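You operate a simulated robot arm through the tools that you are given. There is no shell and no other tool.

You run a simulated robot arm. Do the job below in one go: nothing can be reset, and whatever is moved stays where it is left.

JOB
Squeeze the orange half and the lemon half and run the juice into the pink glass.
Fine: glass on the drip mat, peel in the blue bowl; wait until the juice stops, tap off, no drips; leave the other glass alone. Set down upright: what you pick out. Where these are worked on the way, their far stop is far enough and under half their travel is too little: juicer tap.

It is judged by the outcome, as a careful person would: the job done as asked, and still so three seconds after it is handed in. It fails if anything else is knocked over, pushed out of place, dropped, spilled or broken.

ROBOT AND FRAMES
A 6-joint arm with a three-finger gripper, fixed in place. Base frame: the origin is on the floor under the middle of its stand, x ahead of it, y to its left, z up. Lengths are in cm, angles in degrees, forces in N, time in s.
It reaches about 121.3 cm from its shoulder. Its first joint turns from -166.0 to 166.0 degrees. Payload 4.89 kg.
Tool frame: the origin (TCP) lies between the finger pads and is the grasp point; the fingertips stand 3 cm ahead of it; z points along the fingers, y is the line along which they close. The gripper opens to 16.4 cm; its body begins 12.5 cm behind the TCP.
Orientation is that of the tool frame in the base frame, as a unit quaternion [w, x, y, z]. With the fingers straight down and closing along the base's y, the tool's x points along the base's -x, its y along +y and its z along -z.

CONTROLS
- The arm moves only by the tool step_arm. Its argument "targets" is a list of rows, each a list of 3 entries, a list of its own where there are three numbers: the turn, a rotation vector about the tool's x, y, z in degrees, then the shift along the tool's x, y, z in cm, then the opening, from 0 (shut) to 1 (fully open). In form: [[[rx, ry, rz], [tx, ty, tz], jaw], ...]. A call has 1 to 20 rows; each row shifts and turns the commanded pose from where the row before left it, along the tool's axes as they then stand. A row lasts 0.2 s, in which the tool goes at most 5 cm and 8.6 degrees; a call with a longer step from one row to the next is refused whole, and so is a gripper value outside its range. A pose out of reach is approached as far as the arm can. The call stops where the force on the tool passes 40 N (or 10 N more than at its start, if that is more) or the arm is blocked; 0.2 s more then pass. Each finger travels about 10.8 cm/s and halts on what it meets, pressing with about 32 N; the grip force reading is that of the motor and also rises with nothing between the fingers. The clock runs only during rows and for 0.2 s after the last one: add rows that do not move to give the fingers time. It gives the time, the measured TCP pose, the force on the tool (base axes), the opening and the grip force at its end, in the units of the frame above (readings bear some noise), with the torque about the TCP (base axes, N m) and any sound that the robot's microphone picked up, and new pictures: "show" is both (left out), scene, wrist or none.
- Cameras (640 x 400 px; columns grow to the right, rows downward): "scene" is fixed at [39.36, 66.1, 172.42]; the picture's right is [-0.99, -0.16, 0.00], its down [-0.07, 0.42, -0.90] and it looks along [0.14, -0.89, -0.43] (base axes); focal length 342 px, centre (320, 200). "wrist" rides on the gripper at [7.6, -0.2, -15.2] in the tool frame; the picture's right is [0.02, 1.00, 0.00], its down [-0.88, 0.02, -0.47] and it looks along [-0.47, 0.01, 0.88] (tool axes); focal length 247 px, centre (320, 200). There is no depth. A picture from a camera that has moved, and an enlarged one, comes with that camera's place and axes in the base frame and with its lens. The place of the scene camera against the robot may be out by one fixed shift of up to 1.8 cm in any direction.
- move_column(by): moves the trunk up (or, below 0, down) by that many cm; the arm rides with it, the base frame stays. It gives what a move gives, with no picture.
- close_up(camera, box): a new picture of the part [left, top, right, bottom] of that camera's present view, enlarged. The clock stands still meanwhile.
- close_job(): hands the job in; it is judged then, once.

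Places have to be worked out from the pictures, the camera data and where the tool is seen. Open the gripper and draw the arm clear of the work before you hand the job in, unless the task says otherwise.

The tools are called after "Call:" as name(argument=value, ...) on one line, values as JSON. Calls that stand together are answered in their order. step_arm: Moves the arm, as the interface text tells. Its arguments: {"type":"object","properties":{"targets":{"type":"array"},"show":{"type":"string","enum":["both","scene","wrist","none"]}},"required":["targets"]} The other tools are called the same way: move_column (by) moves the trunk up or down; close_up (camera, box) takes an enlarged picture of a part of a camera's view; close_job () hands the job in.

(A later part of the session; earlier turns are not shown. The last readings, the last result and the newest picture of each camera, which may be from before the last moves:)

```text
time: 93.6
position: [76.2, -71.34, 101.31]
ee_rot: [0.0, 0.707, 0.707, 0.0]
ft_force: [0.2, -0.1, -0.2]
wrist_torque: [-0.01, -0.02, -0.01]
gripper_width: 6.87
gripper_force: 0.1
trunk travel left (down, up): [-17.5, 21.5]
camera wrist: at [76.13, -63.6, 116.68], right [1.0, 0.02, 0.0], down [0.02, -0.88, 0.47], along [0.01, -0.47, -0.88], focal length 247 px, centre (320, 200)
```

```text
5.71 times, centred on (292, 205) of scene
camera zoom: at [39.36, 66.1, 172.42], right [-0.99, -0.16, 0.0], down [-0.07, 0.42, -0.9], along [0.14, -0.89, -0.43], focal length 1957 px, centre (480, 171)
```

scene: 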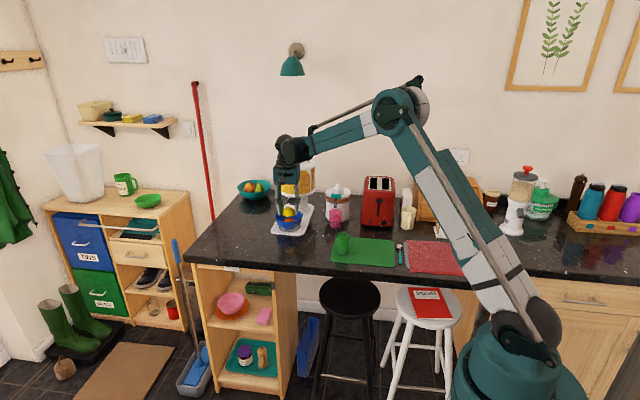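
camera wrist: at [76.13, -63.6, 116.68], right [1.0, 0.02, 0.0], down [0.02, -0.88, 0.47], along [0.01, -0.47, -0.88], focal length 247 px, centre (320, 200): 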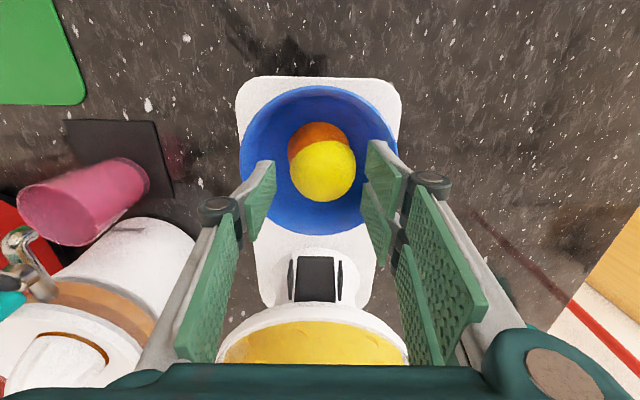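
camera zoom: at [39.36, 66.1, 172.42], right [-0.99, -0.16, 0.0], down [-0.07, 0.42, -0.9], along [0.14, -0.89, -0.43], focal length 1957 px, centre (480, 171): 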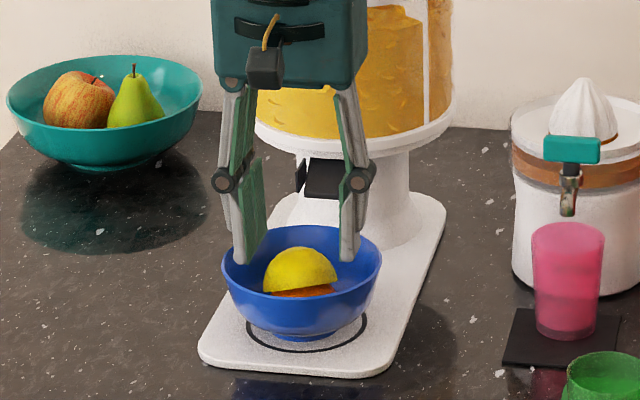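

The lemon peel rests in the bowl on top of the orange peel and has settled. I'll lift straight up and recheck.

Call:
step_arm(targets=[[[0, 0, 0], [0, 0, -1], 0.42], [[0, 0, 0], [0, 0, -2], 0.42], [[0, 0, 0], [0, 0, -3], 0.42], [[0, 0, 0], [0, 0, -3], 0.42], [[0, 0, 0], [0, 0, -3], 0.42], [[0, 0, 0], [0, 0, 0], 0.3]], show="wrist")

Call:
close_up(camera="scene", box=[262, 170, 322, 240])

Call:
close_up(camera="wrist", box=[250, 70, 400, 200])

```text
time: 95.0
position: [76.12, -71.45, 113.37]
ee_rot: [0.0, 0.707, 0.707, 0.0]
ft_force: [-0.4, -0.3, 0.1]
wrist_torque: [-0.01, 0.01, 0.0]
gripper_width: 4.94
gripper_force: 0.0
trunk travel left (down, up): [-17.5, 21.5]
camera wrist: at [76.13, -63.61, 128.77], right [1.0, 0.02, 0.0], down [0.02, -0.88, 0.47], along [0.01, -0.47, -0.88], focal length 247 px, centre (320, 200)
```

wrist: 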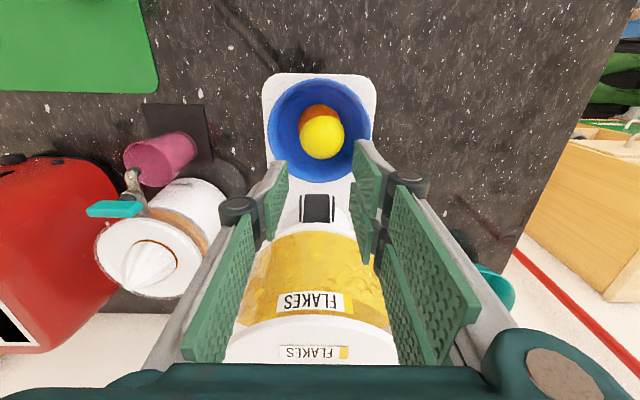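

```text
5.71 times, centred on (292, 205) of scene
camera zoom: at [39.36, 66.1, 172.42], right [-0.99, -0.16, 0.0], down [-0.07, 0.42, -0.9], along [0.14, -0.89, -0.43], focal length 1957 px, centre (480, 171)
```

zoom: 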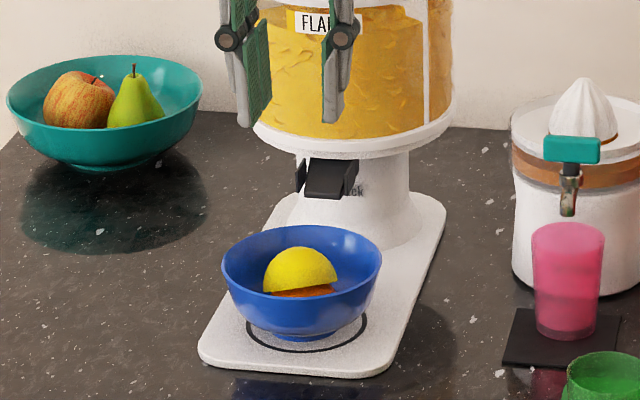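

```text
3.08 times, centred on (325, 135) of wrist
camera zoom: at [76.13, -63.61, 128.77], right [1.0, 0.02, 0.0], down [0.02, -0.88, 0.47], along [0.01, -0.47, -0.88], focal length 760 px, centre (305, 400)
```

zoom: 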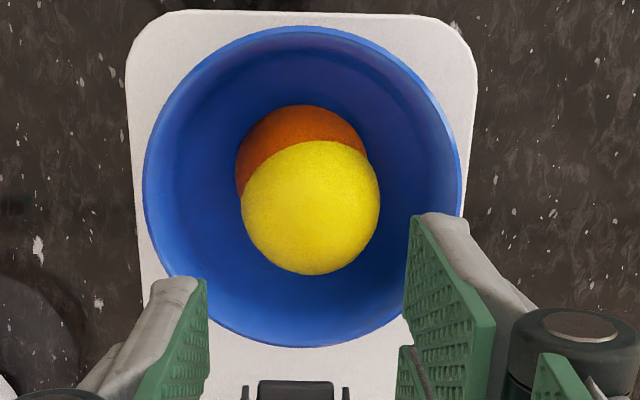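

Both peels are in the bowl. Now the tap: I'll zoom in on the handle from this side view to understand its geometry.

Call:
close_up(camera="wrist", box=[80, 125, 220, 245])

Call:
close_up(camera="scene", box=[328, 190, 348, 204])

```text
3.33 times, centred on (150, 185) of wrist
camera zoom: at [76.13, -63.61, 128.77], right [1.0, 0.02, 0.0], down [0.02, -0.88, 0.47], along [0.01, -0.47, -0.88], focal length 823 px, centre (887, 250)
```

zoom: 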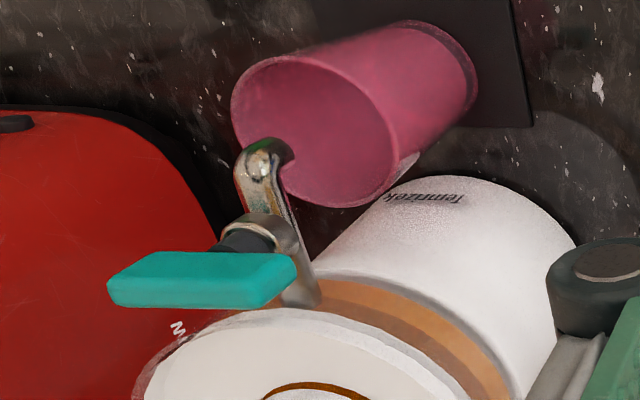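

```text
16.00 times, centred on (338, 197) of scene
camera zoom: at [39.36, 66.1, 172.42], right [-0.99, -0.16, 0.0], down [-0.07, 0.42, -0.9], along [0.14, -0.89, -0.43], focal length 5479 px, centre (32, 248)
```

zoom: 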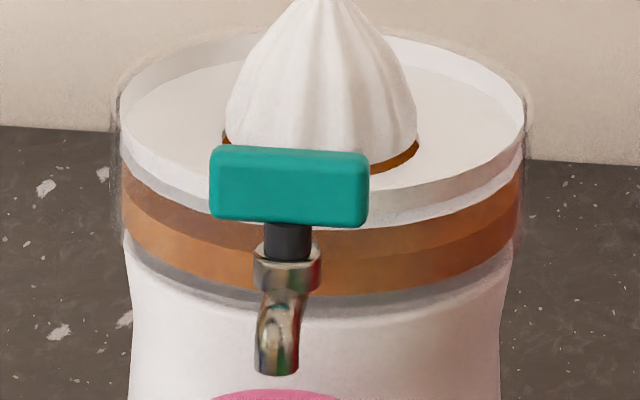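

The tap is a quarter-turn cock: a teal T-bar along x on a vertical stem, roughly at (55, -77, 104.5). I'll raise, move in front of the juicer, and turn the hand so it closes along y, ready to grip the bar from above.

Call:
step_arm(targets=[[[0, 0, 0], [0, 0, -3], 0.3], [[0, 0, 0], [0, 0, -3], 0.3], [[0, 0, 0], [0.2, -4.2, 0], 0.3], [[0, 0, 0], [0.2, -4.2, 0], 0.3], [[0, 0, 0], [0.2, -4.2, 0], 0.3], [[0, 0, 0], [0.2, -4.2, 0], 0.3], [[0, 0, 0], [0.2, -4.2, 0], 0.3], [[0, 0, -8.18], [0, 0, 0], 0.3], [[0, 0, -8.18], [0, 0, 0], 0.3], [[0, 0, -8.18], [0, 0, 0], 0.3], [[0, 0, -8.18], [0, 0, 0], 0.3], [[0, 0, -8.18], [0, 0, 0], 0.3], [[0, 0, -8.18], [0, 0, 0], 0.3], [[0, 0, -8.18], [0, 0, 0], 0.3], [[0, 0, -8.18], [0, 0, 0], 0.3], [[0, 0, -8.18], [0, 0, 0], 0.3], [[0, 0, -8.18], [0, 0, 0], 0.3], [[0, 0, -8.2], [0, 0, 0], 0.3], [[0, 0, 0], [0, -3.3, 0], 0.3], [[0, 0, 0], [0, -3.3, 0], 0.3]])

Call:
close_up(camera="wrist", box=[230, 60, 410, 240])

```text
time: 99.2
position: [55.19, -76.87, 119.38]
ee_rot: [0.0, 0.0, 1.0, 0.0]
ft_force: [0.3, 1.9, 0.9]
wrist_torque: [-0.28, -0.02, 0.01]
gripper_width: 4.93
gripper_force: 0.1
trunk travel left (down, up): [-17.5, 21.5]
camera wrist: at [47.65, -76.92, 134.78], right [-0.02, 1.0, 0.0], down [0.88, 0.02, 0.47], along [0.47, 0.01, -0.88], focal length 247 px, centre (320, 200)
```

scene: 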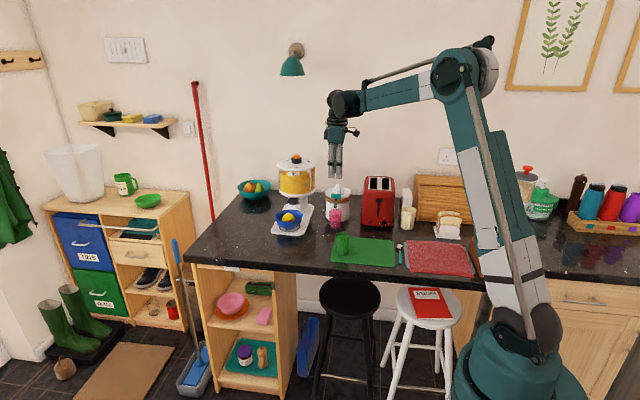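
wrist: 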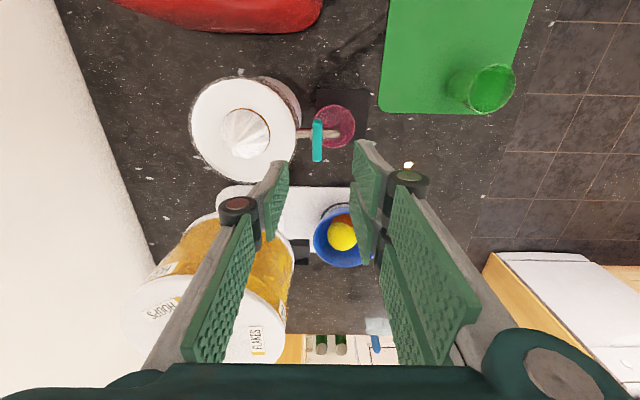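

```text
2.22 times, centred on (320, 150) of wrist
camera zoom: at [47.65, -76.92, 134.78], right [-0.02, 1.0, 0.0], down [0.88, 0.02, 0.47], along [0.47, 0.01, -0.88], focal length 549 px, centre (320, 311)
```

zoom: 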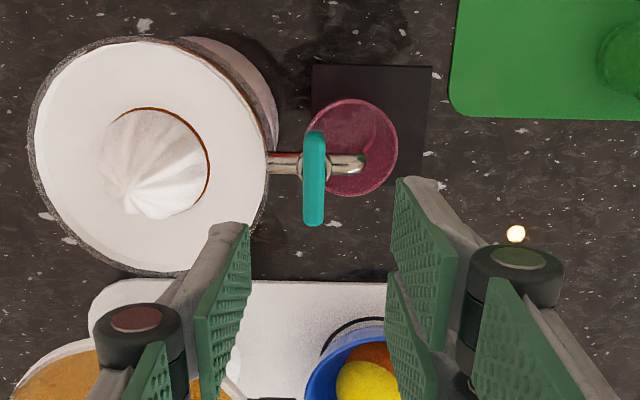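

From this view the bar spans x 52.9–57.6 and y -77.7 to -76.4. Combining views, it lies at z≈105.9–107.8, above the juicer's rim at about 105. I'll narrow the fingers to about 2.6 cm and descend partway to check alignment.

Call:
step_arm(targets=[[[0, 0, 0], [0, -0.15, 1.5], 0.22], [[0, 0, 0], [0, 0, 2], 0.17], [[0, 0, 0], [0, 0, 2], 0.17], [[0, 0, 0], [0, 0, 1], 0.17], [[0, 0, 0], [0, 0, 0], 0.17]])

Call:
close_up(camera="wrist", box=[260, 80, 400, 220])

Call:
close_up(camera="scene", box=[322, 165, 354, 205])

```text
time: 100.4
position: [55.21, -77.08, 112.81]
ee_rot: [0.001, 0.0, 1.0, 0.0]
ft_force: [0.1, 0.5, 0.3]
wrist_torque: [0.04, 0.01, 0.01]
gripper_width: 2.8
gripper_force: 0.1
trunk travel left (down, up): [-17.5, 21.5]
camera wrist: at [47.66, -77.17, 128.19], right [-0.02, 1.0, 0.0], down [0.88, 0.02, 0.47], along [0.47, 0.01, -0.88], focal length 247 px, centre (320, 200)
```

scene: 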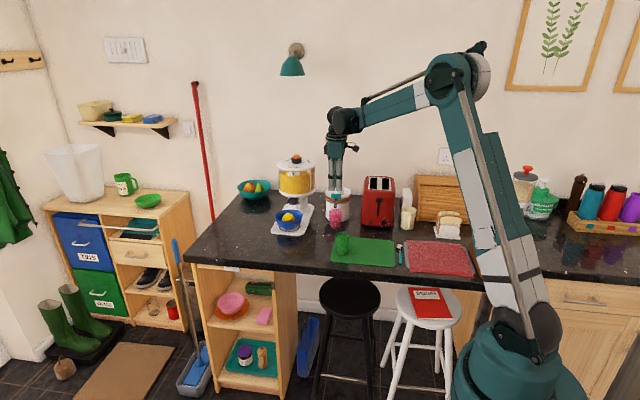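
wrist: 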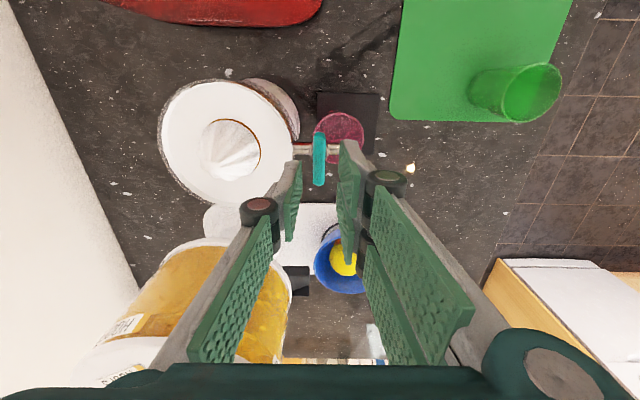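

```text
2.86 times, centred on (330, 150) of wrist
camera zoom: at [47.66, -77.17, 128.19], right [-0.02, 1.0, 0.0], down [0.88, 0.02, 0.47], along [0.47, 0.01, -0.88], focal length 706 px, centre (291, 343)
```

zoom: 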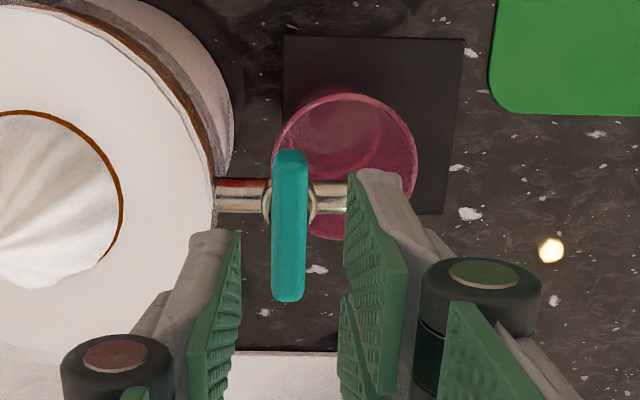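

```text
10.00 times, centred on (338, 185) of scene
camera zoom: at [39.36, 66.1, 172.42], right [-0.99, -0.16, 0.0], down [-0.07, 0.42, -0.9], along [0.14, -0.89, -0.43], focal length 3424 px, centre (140, 350)
```

zoom: 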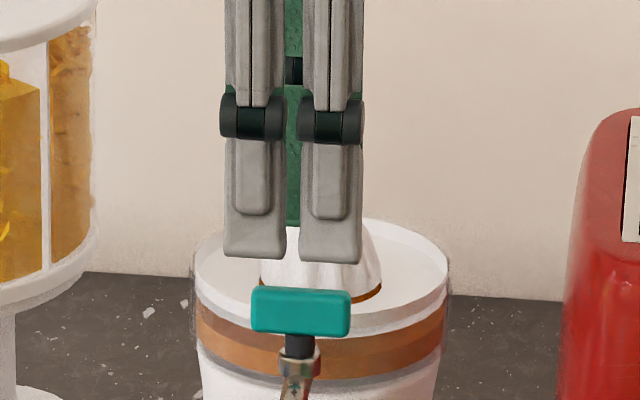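

The bar's centre is at (54.85, -77.1), so I'll shift 0.33 cm in −x. Then I'll descend so the fingertips straddle the bar down to about z 106.

Call:
step_arm(targets=[[[0, 0, 0], [0.33, 0, 0.8], 0.17], [[0, 0, 0], [0, 0, 1], 0.17], [[0, 0, 0], [0, 0, 0.7], 0.17], [[0, 0, 0], [0, 0, 0.5], 0.17], [[0, 0, 0], [0, 0, 0], 0.17]], show="wrist")

Call:
close_up(camera="wrist", box=[260, 80, 400, 220])

Call:
close_up(camera="scene", box=[322, 165, 354, 205])

```text
time: 101.6
position: [54.89, -77.07, 109.88]
ee_rot: [0.0, -0.001, 1.0, 0.0]
ft_force: [0.9, -0.5, -0.2]
wrist_torque: [0.0, 0.01, 0.03]
gripper_width: 2.8
gripper_force: 0.1
trunk travel left (down, up): [-17.5, 21.5]
camera wrist: at [47.31, -77.18, 125.23], right [-0.02, 1.0, 0.0], down [0.88, 0.02, 0.47], along [0.47, 0.01, -0.88], focal length 247 px, centre (320, 200)
```

wrist: 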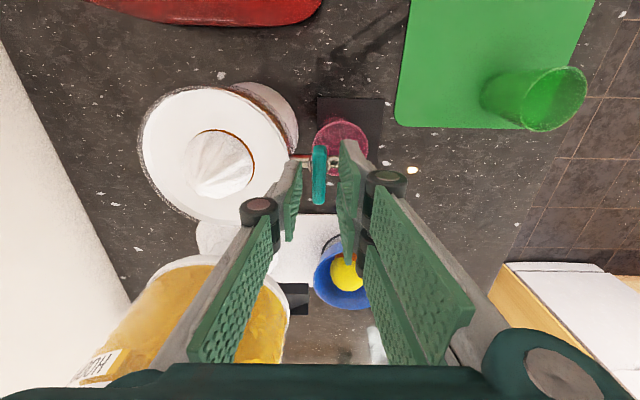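

```text
2.86 times, centred on (330, 150) of wrist
camera zoom: at [47.31, -77.18, 125.23], right [-0.02, 1.0, 0.0], down [0.88, 0.02, 0.47], along [0.47, 0.01, -0.88], focal length 706 px, centre (291, 343)
```

zoom: 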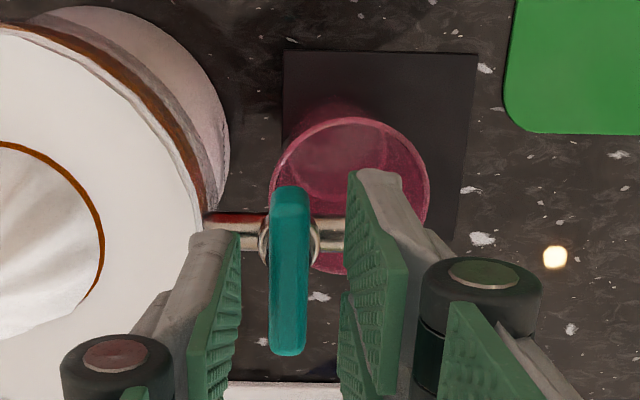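

```text
10.00 times, centred on (338, 185) of scene
camera zoom: at [39.36, 66.1, 172.42], right [-0.99, -0.16, 0.0], down [-0.07, 0.42, -0.9], along [0.14, -0.89, -0.43], focal length 3424 px, centre (140, 350)
```

zoom: 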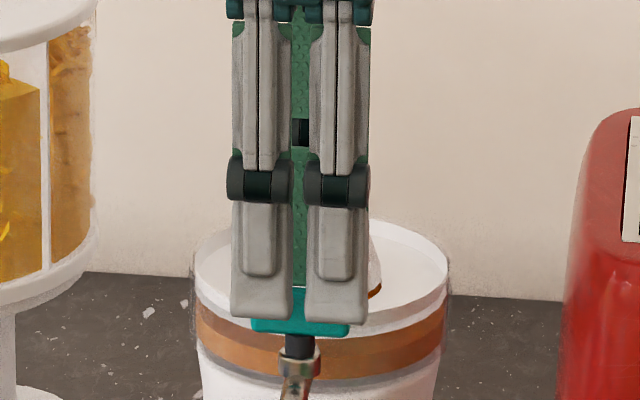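

The fingers straddle the bar squarely, with the tips about 0.8 cm above its lower edge and clear of the rim. I'll close on it.

Call:
step_arm(targets=[[[0, 0, 0], [0, 0, 0], 0.12], [[0, 0, 0], [0, 0, 0], 0.08], [[0, 0, 0], [0, 0, 0], 0.04], [[0, 0, 0], [0, 0, 0], 0.03]], show="none")

Call:
close_up(camera="wrist", box=[260, 80, 400, 220])

```text
time: 102.6
position: [54.9, -77.18, 109.84]
ee_rot: [0.001, 0.0, 1.0, 0.0]
ft_force: [2.6, -12.3, 3.7]
wrist_torque: [-0.33, -0.04, -0.02]
gripper_width: 1.07
gripper_force: 44.8
trunk travel left (down, up): [-17.5, 21.5]
```

```text
2.86 times, centred on (330, 150) of wrist
camera zoom: at [47.3, -77.24, 125.22], right [-0.02, 1.0, 0.0], down [0.88, 0.02, 0.47], along [0.47, 0.01, -0.88], focal length 706 px, centre (291, 343)
```

zoom: 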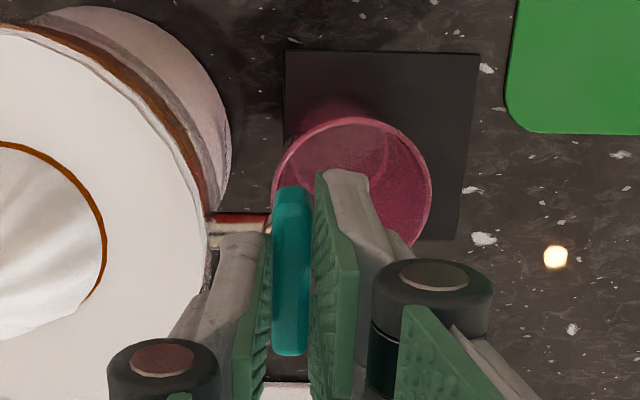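

Gripped at 1.1 cm, with a −12 N side push. I'll ease 0.1 cm in −y, then try a small test turn to learn which way the tap opens.

Call:
step_arm(targets=[[[0, 0, 0], [0, -0.12, 0], 0.03], [[0, 0, 0], [0, 0, 0], 0.03]], show="none")

Call:
step_arm(targets=[[[0, 0, 3], [0, 0, 0], 0.03], [[0, 0, 3], [0, 0, 0], 0.03], [[0, 0, 0], [0, 0, 0], 0.03]], show="none")

Call:
close_up(camera="wrist", box=[260, 80, 400, 220])

```text
time: 103.2
position: [54.8, -77.13, 109.88]
ee_rot: [0.001, 0.0, 1.0, 0.0]
ft_force: [-2.8, 2.6, -3.6]
wrist_torque: [0.14, -0.79, 0.0]
gripper_width: 1.09
gripper_force: 44.5
trunk travel left (down, up): [-17.5, 21.5]
```

```text
time: 104.0
position: [54.89, -77.13, 109.93]
ee_rot: [0.0, 0.052, 0.999, 0.0]
ft_force: [-2.4, 11.4, -2.7]
wrist_torque: [0.32, 0.3, 1.86]
gripper_width: 1.33
gripper_force: 45.1
trunk travel left (down, up): [-17.5, 21.5]
```

```text
2.86 times, centred on (330, 150) of wrist
camera zoom: at [47.37, -76.42, 125.25], right [0.08, 1.0, 0.0], down [0.88, -0.07, 0.47], along [0.47, -0.04, -0.88], focal length 706 px, centre (291, 343)
```

zoom: 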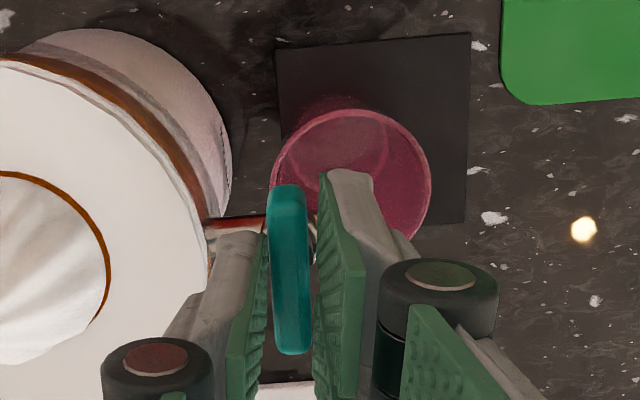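

That direction is blocked: torque is +1.9 N·m and the bar stayed put. I'll return and test the opposite direction gently.

Call:
step_arm(targets=[[[0, 0, -3], [0, 0, 0], 0.03], [[0, 0, -3], [0, 0, 0], 0.03], [[0, 0, 0], [0, 0, 0], 0.03]], show="none")

Call:
step_arm(targets=[[[0, 0, -3], [0, 0, 0], 0.03], [[0, 0, -3], [0, 0, 0], 0.03], [[0, 0, 0], [0, 0, 0], 0.03]], show="none")

Call:
close_up(camera="wrist", box=[260, 80, 400, 220])

Call:
close_up(camera="scene", box=[322, 175, 354, 235])

```text
time: 104.8
position: [54.91, -77.19, 109.92]
ee_rot: [0.0, 0.0, 1.0, 0.0]
ft_force: [4.9, 8.6, -1.4]
wrist_torque: [0.19, -0.67, 0.0]
gripper_width: 1.09
gripper_force: 45.0
trunk travel left (down, up): [-17.5, 21.5]
```

```text
time: 105.6
position: [54.79, -77.1, 109.97]
ee_rot: [0.0, -0.053, 0.999, 0.001]
ft_force: [8.0, 9.2, -5.9]
wrist_torque: [0.32, -1.23, -0.03]
gripper_width: 1.11
gripper_force: 44.6
trunk travel left (down, up): [-17.5, 21.5]
```

```text
2.86 times, centred on (330, 150) of wrist
camera zoom: at [47.44, -78.06, 125.23], right [-0.13, 0.99, 0.0], down [0.87, 0.11, 0.47], along [0.47, 0.06, -0.88], focal length 706 px, centre (291, 343)
```

zoom: 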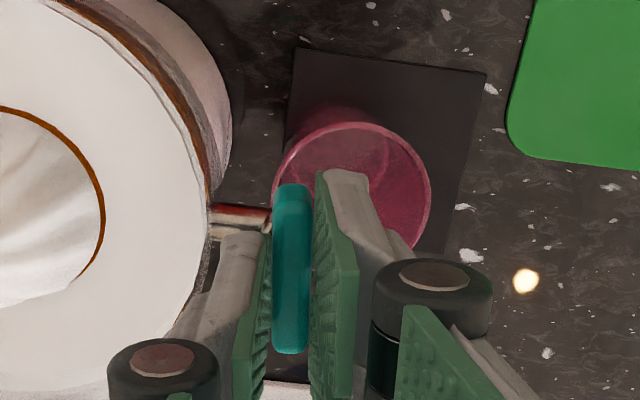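

```text
6.67 times, centred on (338, 205) of scene
camera zoom: at [39.36, 66.1, 172.42], right [-0.99, -0.16, 0.0], down [-0.07, 0.42, -0.9], along [0.14, -0.89, -0.43], focal length 2283 px, centre (200, 167)
```

zoom: 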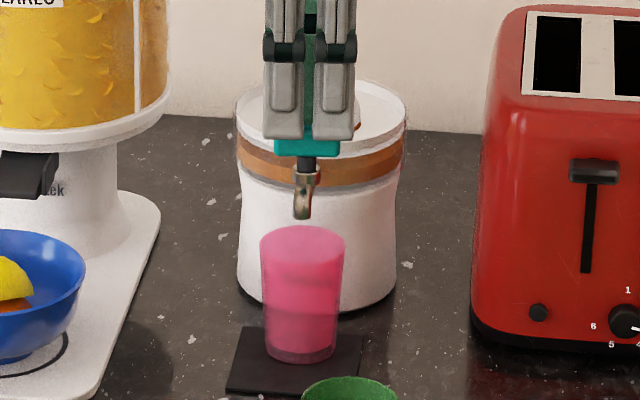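

The opposite turn moves the bar freely with the hand (about 0 N·m). I'll keep turning that way with small centring corrections.

Call:
step_arm(targets=[[[0, 0, -5], [-0.05, 0.08, 0], 0.03], [[0, 0, -5], [-0.05, 0, 0], 0.03], [[0, 0, -5], [0, 0, 0], 0.03], [[0, 0, -5], [0, 0, 0], 0.03], [[0, 0, 0], [0, 0, 0], 0.03]], show="none")

Call:
close_up(camera="scene", box=[322, 175, 354, 235])

```text
time: 106.8
position: [54.9, -77.2, 110.02]
ee_rot: [0.0, -0.225, 0.974, 0.001]
ft_force: [-2.0, -11.4, -1.4]
wrist_torque: [-0.58, 0.7, -0.01]
gripper_width: 1.09
gripper_force: 45.6
trunk travel left (down, up): [-17.5, 21.5]
```

```text
6.67 times, centred on (338, 205) of scene
camera zoom: at [39.36, 66.1, 172.42], right [-0.99, -0.16, 0.0], down [-0.07, 0.42, -0.9], along [0.14, -0.89, -0.43], focal length 2283 px, centre (200, 167)
```

zoom: 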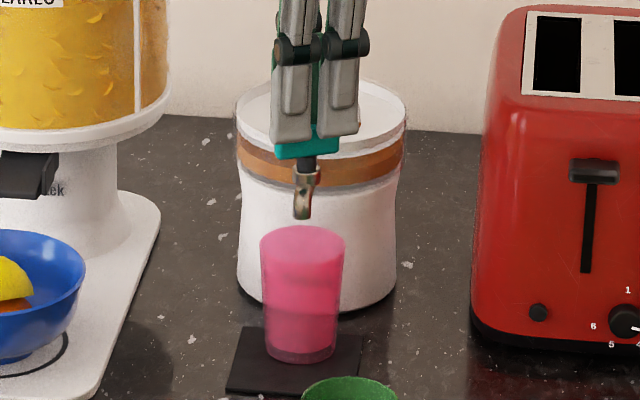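

Turned 26° so far with no flow yet. I'll continue turning in steps.

Call:
step_arm(targets=[[[0, 0, -6], [0.03, -0.08, 0], 0.03], [[0, 0, -6], [0, 0, 0], 0.03], [[0, 0, -6], [0, 0, 0], 0.03], [[0, 0, -6], [0, 0, 0], 0.03], [[0, 0, 0], [0, 0, 0], 0.03]], show="none")

Call:
close_up(camera="scene", box=[322, 175, 354, 235])

```text
time: 108.0
position: [54.89, -77.34, 109.9]
ee_rot: [0.0, -0.423, 0.906, 0.0]
ft_force: [-5.0, -12.4, 3.9]
wrist_torque: [-0.58, 0.31, 0.0]
gripper_width: 1.1
gripper_force: 44.7
trunk travel left (down, up): [-17.5, 21.5]
```

```text
6.67 times, centred on (338, 205) of scene
camera zoom: at [39.36, 66.1, 172.42], right [-0.99, -0.16, 0.0], down [-0.07, 0.42, -0.9], along [0.14, -0.89, -0.43], focal length 2283 px, centre (200, 167)
```

zoom: 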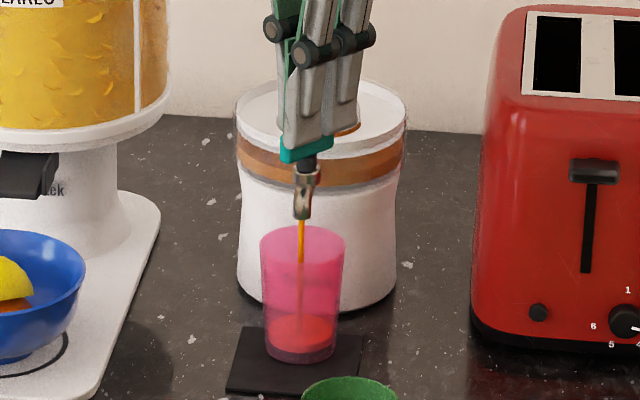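

Juice is flowing straight into the pink glass at about 50° of turn. I'll open it further, to roughly 75°, with a small centring shift.

Call:
step_arm(targets=[[[0, 0, -6], [0.1, -0.03, 0], 0.03], [[0, 0, -6], [0, 0, 0], 0.03], [[0, 0, -6], [0, 0, 0], 0.03], [[0, 0, -6], [0, 0, 0], 0.03], [[0, 0, 0], [0, 0, 0], 0.03]], show="none")

Call:
close_up(camera="scene", box=[322, 175, 354, 235])

```text
time: 109.2
position: [54.96, -77.19, 109.9]
ee_rot: [0.0, -0.603, 0.798, 0.0]
ft_force: [2.4, 4.6, -4.2]
wrist_torque: [0.48, -0.19, 0.04]
gripper_width: 1.1
gripper_force: 44.8
trunk travel left (down, up): [-17.5, 21.5]
```

```text
6.67 times, centred on (338, 205) of scene
camera zoom: at [39.36, 66.1, 172.42], right [-0.99, -0.16, 0.0], down [-0.07, 0.42, -0.9], along [0.14, -0.89, -0.43], focal length 2283 px, centre (200, 167)
```

zoom: 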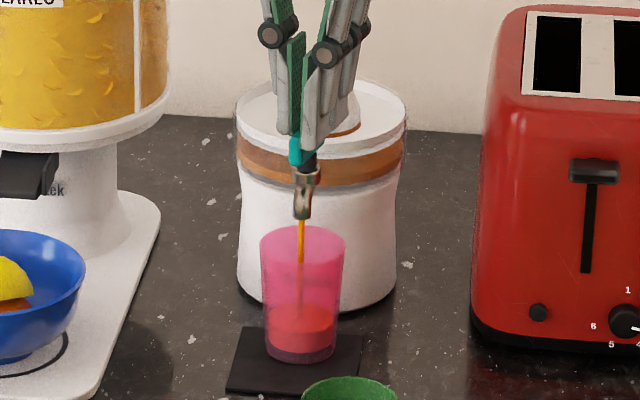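

Flow continues well at 74°. I'll turn the last part toward the far stop gently while monitoring the glass level.

Call:
step_arm(targets=[[[0, 0, -4], [0, 0, 0], 0.03], [[0, 0, -4], [0, 0, 0], 0.03], [[0, 0, -4], [0, 0, 0], 0.03], [[0, 0, 0], [0, 0, 0], 0.03]], show="none")

Call:
close_up(camera="scene", box=[322, 175, 354, 235])

```text
time: 110.2
position: [54.94, -77.18, 109.93]
ee_rot: [0.0, -0.682, 0.731, 0.0]
ft_force: [3.2, 10.3, -8.5]
wrist_torque: [1.02, -0.14, -0.02]
gripper_width: 1.09
gripper_force: 45.2
trunk travel left (down, up): [-17.5, 21.5]
```

```text
6.67 times, centred on (338, 205) of scene
camera zoom: at [39.36, 66.1, 172.42], right [-0.99, -0.16, 0.0], down [-0.07, 0.42, -0.9], along [0.14, -0.89, -0.43], focal length 2283 px, centre (200, 167)
```

zoom: 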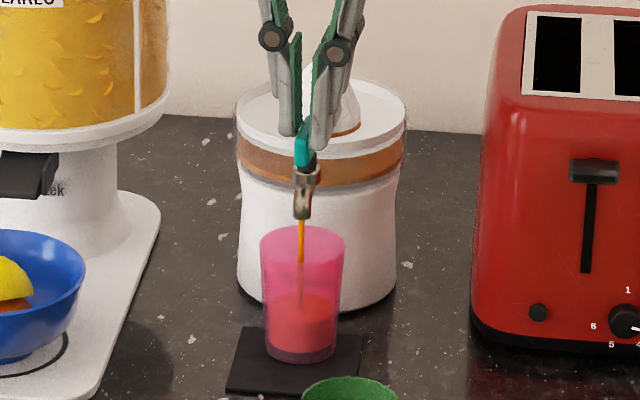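

At 86° the tap is effectively fully open and the torque is low. I'll hold here and watch the filling closely, second by second.

Call:
step_arm(targets=[[[0, 0, 0], [0, 0, 0], 0.03], [[0, 0, 0], [0, 0, 0], 0.03], [[0, 0, 0], [0, 0, 0], 0.03], [[0, 0, 0], [0, 0, 0], 0.03]], show="none")

Call:
close_up(camera="scene", box=[322, 175, 354, 235])

```text
time: 111.2
position: [54.97, -77.36, 109.98]
ee_rot: [0.0, -0.682, 0.731, 0.0]
ft_force: [0.8, 14.2, -13.3]
wrist_torque: [0.25, -0.07, -0.01]
gripper_width: 1.08
gripper_force: 44.9
trunk travel left (down, up): [-17.5, 21.5]
```

```text
6.67 times, centred on (338, 205) of scene
camera zoom: at [39.36, 66.1, 172.42], right [-0.99, -0.16, 0.0], down [-0.07, 0.42, -0.9], along [0.14, -0.89, -0.43], focal length 2283 px, centre (200, 167)
```

zoom: 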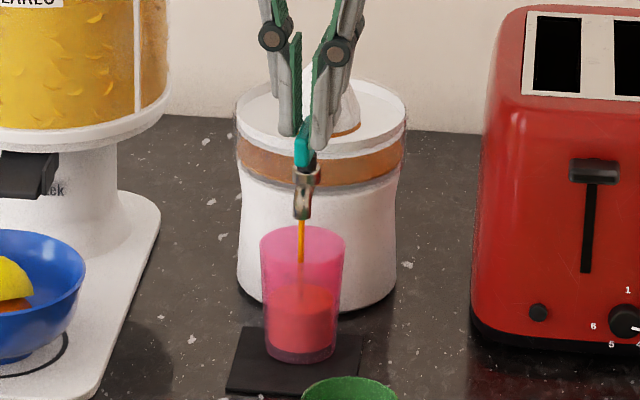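

Filling steadily, now a bit under half of the glass. I'll keep waiting and checking.

Call:
step_arm(targets=[[[0, 0, 0], [0, 0, 0], 0.03], [[0, 0, 0], [0, 0, 0], 0.03], [[0, 0, 0], [0, 0, 0], 0.03], [[0, 0, 0], [0, 0, 0], 0.03], [[0, 0, 0], [0, 0, 0], 0.03]], show="none")

Call:
close_up(camera="scene", box=[322, 175, 354, 235])

```text
time: 112.4
position: [54.99, -77.24, 109.95]
ee_rot: [0.0, -0.681, 0.732, 0.0]
ft_force: [1.0, 16.4, -15.9]
wrist_torque: [0.4, -0.03, 0.01]
gripper_width: 1.08
gripper_force: 45.3
trunk travel left (down, up): [-17.5, 21.5]
```

```text
6.67 times, centred on (338, 205) of scene
camera zoom: at [39.36, 66.1, 172.42], right [-0.99, -0.16, 0.0], down [-0.07, 0.42, -0.9], along [0.14, -0.89, -0.43], focal length 2283 px, centre (200, 167)
```

zoom: 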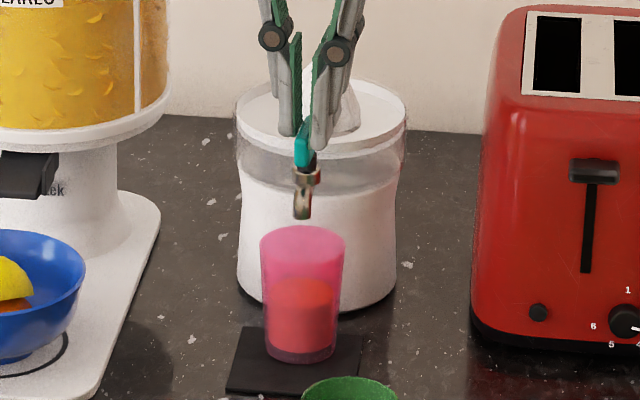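

The reservoir is empty, the juice has stopped, and the glass is a bit over half full. I'll relax the grip forces with a 1 mm shift, wait a second, and check for drips before closing the tap.

Call:
step_arm(targets=[[[0, 0, 0], [-0.1, 0, 0.08], 0.03], [[0, 0, 0], [0, 0, 0], 0.03], [[0, 0, 0], [0, 0, 0], 0.03], [[0, 0, 0], [0, 0, 0], 0.03]], show="wrist")

Call:
close_up(camera="scene", box=[322, 185, 354, 215])

```text
time: 113.4
position: [55.01, -77.34, 109.89]
ee_rot: [0.0, -0.682, 0.731, -0.002]
ft_force: [11.8, -10.0, 12.8]
wrist_torque: [0.12, -0.28, 0.04]
gripper_width: 1.1
gripper_force: 44.8
trunk travel left (down, up): [-17.5, 21.5]
camera wrist: at [54.69, -84.76, 125.24], right [-1.0, 0.05, 0.0], down [0.04, 0.88, 0.47], along [0.02, 0.47, -0.88], focal length 247 px, centre (320, 200)
```

wrist: 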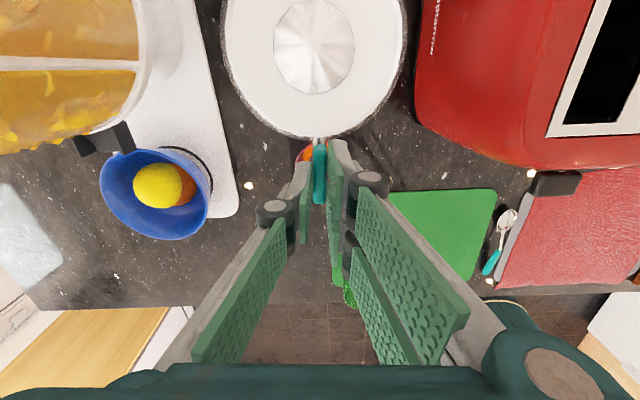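

```text
13.33 times, centred on (338, 200) of scene
camera zoom: at [39.36, 66.1, 172.42], right [-0.99, -0.16, 0.0], down [-0.07, 0.42, -0.9], along [0.14, -0.89, -0.43], focal length 4566 px, centre (80, 200)
```

zoom: 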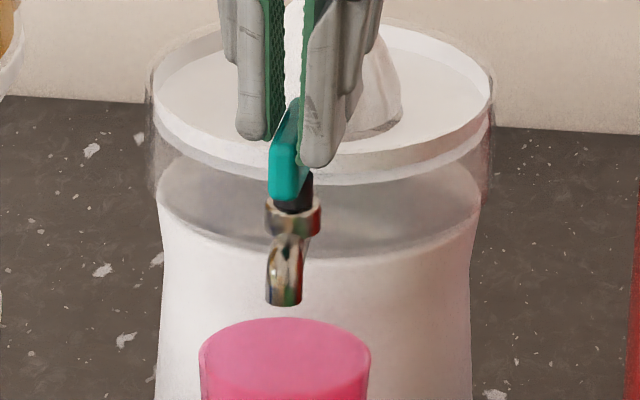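

No drips from the spout, and the reservoir is empty. Now I'll turn the tap back toward closed in chunks, correcting side loads as I go.

Call:
step_arm(targets=[[[0, 0, 0], [0.04, -0.04, -0.05], 0.03], [[0, 0, 4], [0, 0, 0], 0.03], [[0, 0, 4], [0, 0, 0], 0.03], [[0, 0, 4], [0, 0, 0], 0.03], [[0, 0, 4], [0, 0, 0], 0.03], [[0, 0, 4], [0, 0, 0], 0.03], [[0, 0, 0], [0, 0, 0], 0.03]], show="none")

```text
time: 115.0
position: [54.91, -77.28, 109.91]
ee_rot: [0.0, -0.544, 0.839, 0.001]
ft_force: [3.0, -9.2, 10.1]
wrist_torque: [-0.17, -0.05, -0.03]
gripper_width: 1.08
gripper_force: 45.4
trunk travel left (down, up): [-17.5, 21.5]
```

Turning back smoothly (now at 66°). Continuing to close.

Call:
step_arm(targets=[[[0, 0, 6], [0.03, -0.01, -0.03], 0.03], [[0, 0, 6], [0, 0, 0], 0.03], [[0, 0, 6], [0, 0, 0], 0.03], [[0, 0, 6], [0, 0, 0], 0.03], [[0, 0, 0], [0, 0, 0], 0.03]], show="none")

```text
time: 116.2
position: [54.99, -77.26, 109.92]
ee_rot: [-0.001, -0.357, 0.934, 0.0]
ft_force: [-4.1, 6.0, -7.0]
wrist_torque: [-0.12, 0.41, 0.02]
gripper_width: 1.07
gripper_force: 45.2
trunk travel left (down, up): [-17.5, 21.5]
```

At about 42° now with low forces. Continuing the turn toward closed.

Call:
step_arm(targets=[[[0, 0, 6], [0, 0, 0], 0.03], [[0, 0, 6], [0, 0, 0], 0.03], [[0, 0, 6], [0, 0, 0], 0.03], [[0, 0, 6], [0, 0, 0], 0.03], [[0, 0, 0], [0, 0, 0], 0.03]], show="none")

Call:
close_up(camera="scene", box=[322, 175, 354, 235])

```text
time: 117.4
position: [54.94, -77.29, 109.87]
ee_rot: [0.0, -0.155, 0.988, 0.0]
ft_force: [-14.8, 19.6, -15.4]
wrist_torque: [0.69, -0.28, 0.04]
gripper_width: 1.11
gripper_force: 45.1
trunk travel left (down, up): [-17.5, 21.5]
```

```text
6.67 times, centred on (338, 205) of scene
camera zoom: at [39.36, 66.1, 172.42], right [-0.99, -0.16, 0.0], down [-0.07, 0.42, -0.9], along [0.14, -0.89, -0.43], focal length 2283 px, centre (200, 167)
```

zoom: 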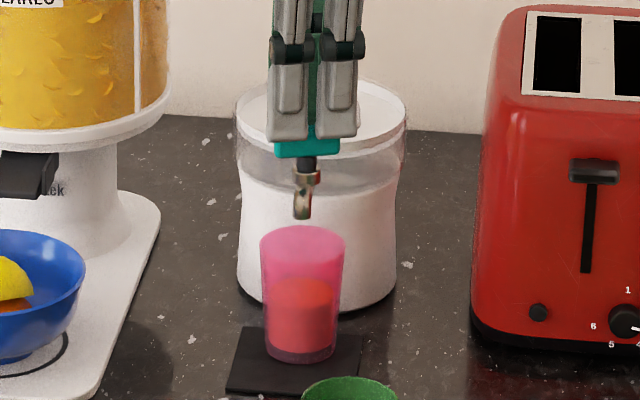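

At about 18° to go with some side load building. I'll correct that and finish the turn to the closed stop.

Call:
step_arm(targets=[[[0, 0, 0], [0.02, 0.08, 0.05], 0.03], [[0, 0, 4.5], [0, 0, 0], 0.03], [[0, 0, 4.5], [0, 0, 0], 0.03], [[0, 0, 4.5], [0, 0, 0], 0.03], [[0, 0, 0], [0, 0, 0], 0.03]], show="none")

```text
time: 118.6
position: [54.84, -77.36, 109.93]
ee_rot: [0.0, -0.039, 0.999, 0.0]
ft_force: [-0.4, 3.6, 2.0]
wrist_torque: [-0.01, 0.73, -0.03]
gripper_width: 1.1
gripper_force: 45.0
trunk travel left (down, up): [-17.5, 21.5]
```

4.5° remain. I'll turn the rest and slightly past, to feel the closed stop.

Call:
step_arm(targets=[[[0, 0, 2.5], [0, 0, 0], 0.03], [[0, 0, 2.5], [0, 0, 0], 0.03], [[0, 0, 1.5], [0, 0, 0], 0.03], [[0, 0, 0], [0, 0, 0], 0.03]], show="wrist")

Call:
close_up(camera="wrist", box=[260, 80, 400, 220])

```text
time: 119.6
position: [55.0, -77.12, 109.91]
ee_rot: [0.0, 0.017, 1.0, 0.001]
ft_force: [0.5, -1.3, 4.2]
wrist_torque: [0.03, -0.02, 1.45]
gripper_width: 1.1
gripper_force: 44.7
trunk travel left (down, up): [-17.5, 21.5]
camera wrist: at [47.38, -76.98, 125.23], right [0.01, 1.0, 0.0], down [0.88, -0.01, 0.47], along [0.47, -0.01, -0.88], focal length 247 px, centre (320, 200)
```

wrist: 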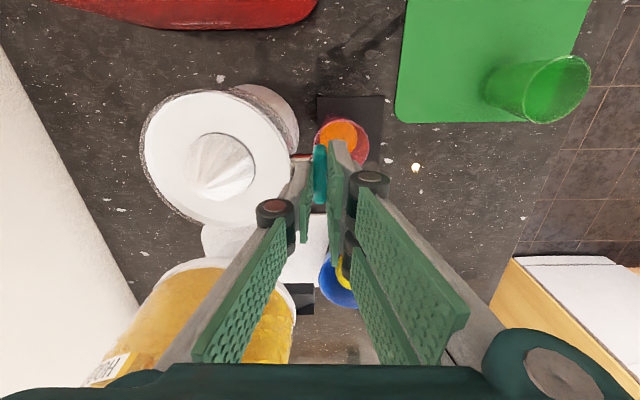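

```text
2.86 times, centred on (330, 150) of wrist
camera zoom: at [47.38, -76.98, 125.23], right [0.01, 1.0, 0.0], down [0.88, -0.01, 0.47], along [0.47, -0.01, -0.88], focal length 706 px, centre (291, 343)
```

zoom: 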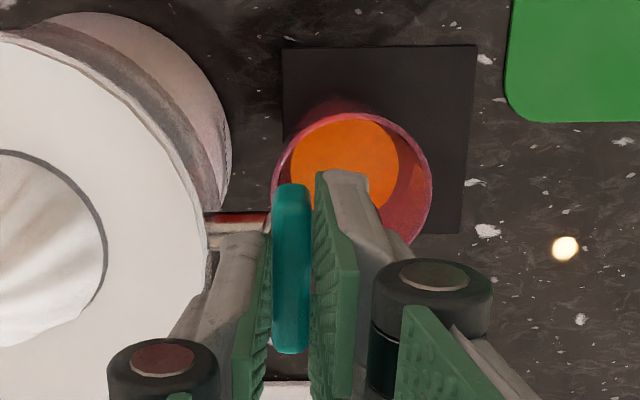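

Torque rose to +1.45 N·m just past 0°, so the tap is at its closed stop. I'll relax the twist by 1.5°, open the fingers and lift straight up.

Call:
step_arm(targets=[[[0, 0, -1.3], [0, 0, 0], 0.03], [[0, 0, 0], [0, 0, 0], 0.06], [[0, 0, 0], [0, 0, 0], 0.1], [[0, 0, 0], [0, 0, 0], 0.14], [[0, 0, 0], [0, 0, 0], 0.17], [[0, 0, 0], [0, 0, 0], 0.17]], show="none")

Call:
close_up(camera="wrist", box=[260, 80, 400, 220])

```text
time: 121.0
position: [54.99, -77.21, 109.88]
ee_rot: [-0.001, 0.007, 1.0, 0.0]
ft_force: [-0.9, 0.5, -0.4]
wrist_torque: [-0.01, -0.01, -0.02]
gripper_width: 2.8
gripper_force: 0.1
trunk travel left (down, up): [-17.5, 21.5]
```

```text
2.86 times, centred on (330, 150) of wrist
camera zoom: at [47.38, -77.17, 125.21], right [-0.01, 1.0, 0.0], down [0.88, 0.01, 0.47], along [0.47, 0.0, -0.88], focal length 706 px, centre (291, 343)
```

zoom: 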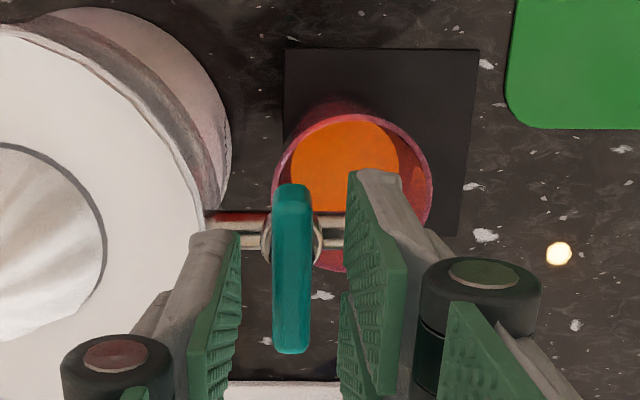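

The bar is back across the pipe and the fingers are free of it. I'll lift straight up well clear.

Call:
step_arm(targets=[[[0, 0, 0], [0, 0, -1], 0.17], [[0, 0, 0], [0, 0, -2], 0.17], [[0, 0, 0], [0, 0, -3], 0.17], [[0, 0, 0], [0, 0, -4], 0.2], [[0, 0, 0], [0, 4, -3], 0.3], [[0, 0, 0], [0, 4.5, -1], 0.4], [[0, 0, 0], [0, 4.5, 0], 0.5], [[0, 0, 0], [0, 4.5, 0], 0.5], [[0, 0, 0], [0, 4.5, 0], 0.5], [[0, 0, 0], [0, 0, 0], 0.5]])

Call:
close_up(camera="scene", box=[322, 175, 354, 235])

Call:
close_up(camera="scene", box=[230, 150, 390, 270])

```text
time: 123.2
position: [55.21, -55.14, 123.97]
ee_rot: [0.0, 0.006, 1.0, -0.001]
ft_force: [-0.4, 0.1, 0.4]
wrist_torque: [-0.12, -0.07, 0.01]
gripper_width: 8.2
gripper_force: 0.1
trunk travel left (down, up): [-17.5, 21.5]
camera wrist: at [47.68, -54.99, 139.29], right [-0.01, 1.0, 0.0], down [0.88, 0.01, 0.47], along [0.47, 0.0, -0.88], focal length 247 px, centre (320, 200)
```

scene: 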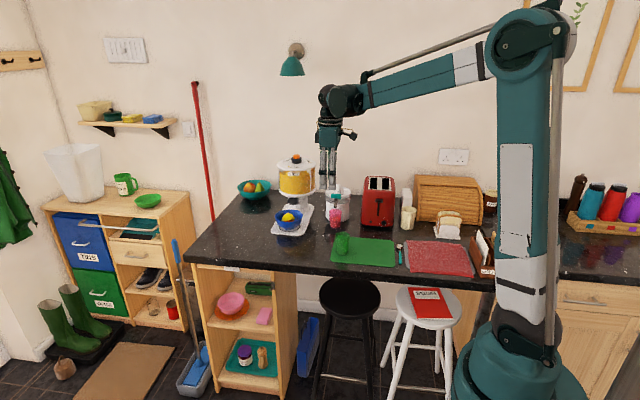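
wrist: 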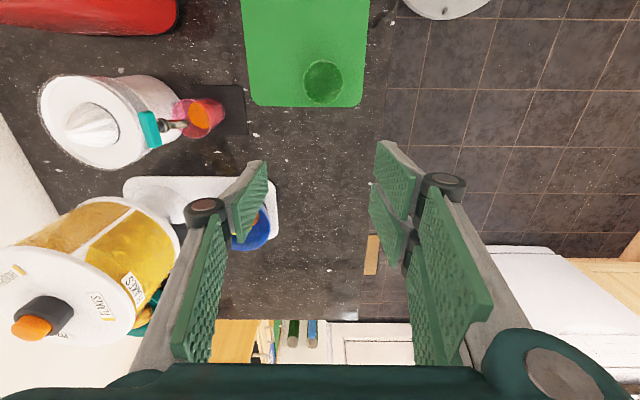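

```text
6.67 times, centred on (338, 205) of scene
camera zoom: at [39.36, 66.1, 172.42], right [-0.99, -0.16, 0.0], down [-0.07, 0.42, -0.9], along [0.14, -0.89, -0.43], focal length 2283 px, centre (200, 167)
```

zoom: 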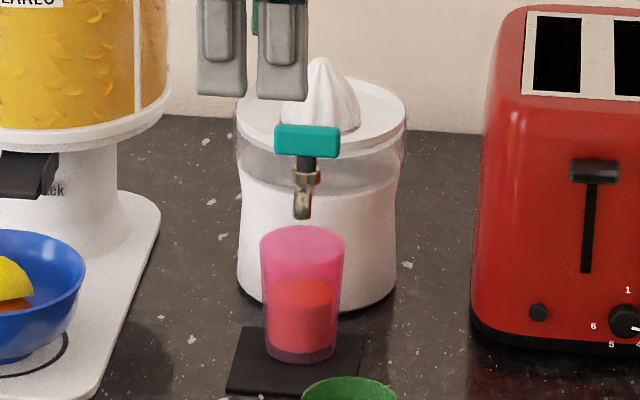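

```text
3.33 times, centred on (310, 210) of scene
camera zoom: at [39.36, 66.1, 172.42], right [-0.99, -0.16, 0.0], down [-0.07, 0.42, -0.9], along [0.14, -0.89, -0.43], focal length 1142 px, centre (353, 167)
```

zoom: 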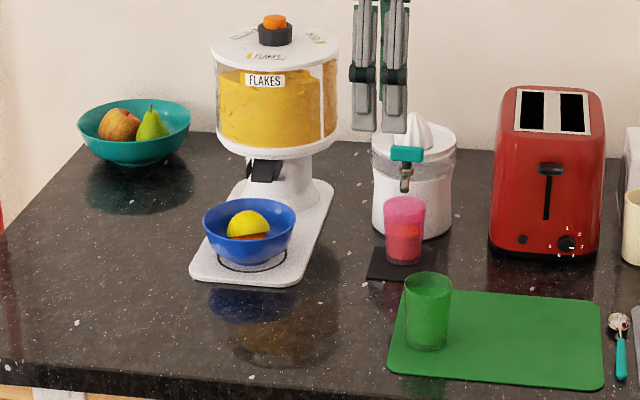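

The tap is closed, there are no drips, the juice is in the pink glass on the mat, and the green glass is untouched. I'll zoom in on the bowl, spout and glass for a final careful inspection.

Call:
close_up(camera="scene", box=[276, 205, 306, 235])

Call:
close_up(camera="scene", box=[326, 185, 352, 203])

Call:
close_up(camera="scene", box=[322, 200, 352, 232])

Call:
close_up(camera="wrist", box=[140, 80, 250, 160])

```text
13.33 times, centred on (291, 220) of scene
camera zoom: at [39.36, 66.1, 172.42], right [-0.99, -0.16, 0.0], down [-0.07, 0.42, -0.9], along [0.14, -0.89, -0.43], focal length 4566 px, centre (707, -67)
```

zoom: 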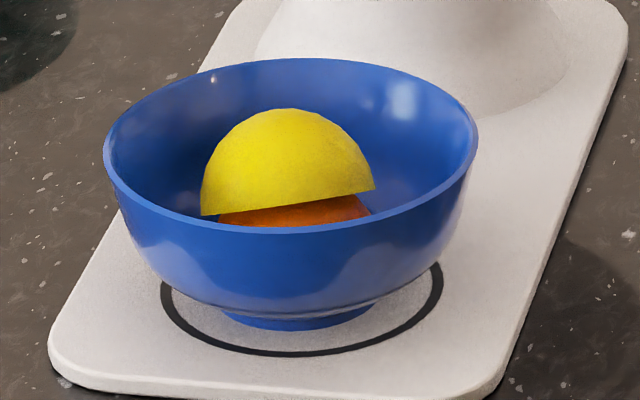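

```text
16.00 times, centred on (339, 194) of scene
camera zoom: at [39.36, 66.1, 172.42], right [-0.99, -0.16, 0.0], down [-0.07, 0.42, -0.9], along [0.14, -0.89, -0.43], focal length 5479 px, centre (16, 296)
```

zoom: 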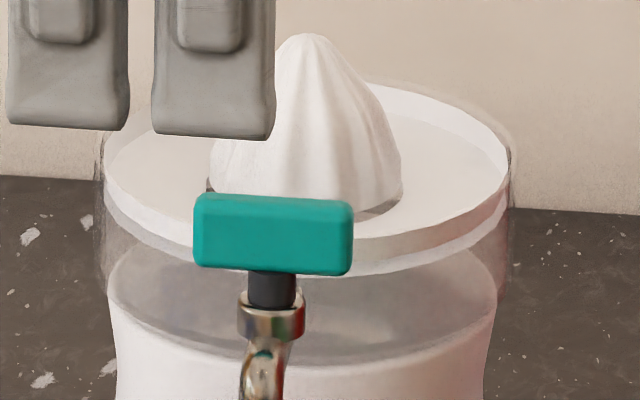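

```text
12.50 times, centred on (337, 216) of scene
camera zoom: at [39.36, 66.1, 172.42], right [-0.99, -0.16, 0.0], down [-0.07, 0.42, -0.9], along [0.14, -0.89, -0.43], focal length 4281 px, centre (108, 0)
```

zoom: 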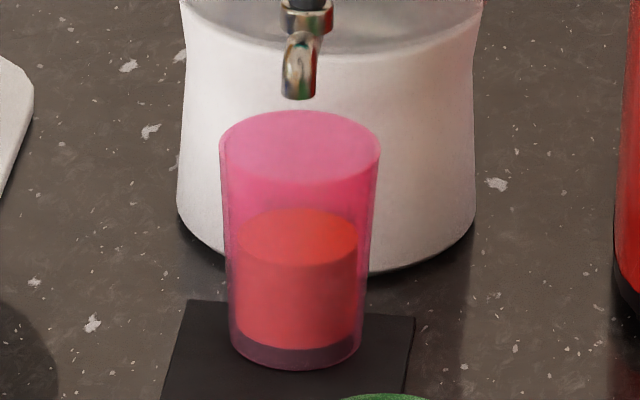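

```text
5.00 times, centred on (195, 120) of wrist
camera zoom: at [47.68, -54.99, 139.29], right [-0.01, 1.0, 0.0], down [0.88, 0.01, 0.47], along [0.47, 0.0, -0.88], focal length 1235 px, centre (945, 600)
```

zoom: 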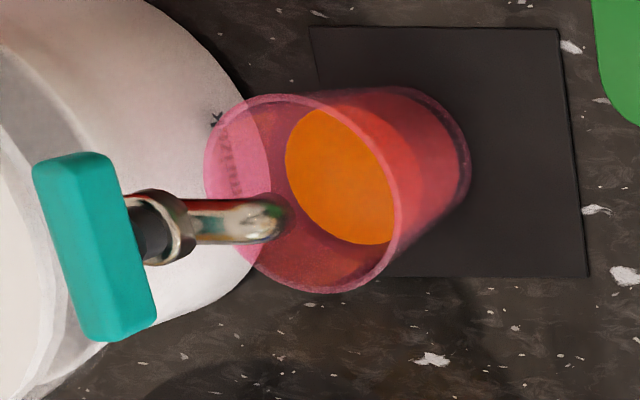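

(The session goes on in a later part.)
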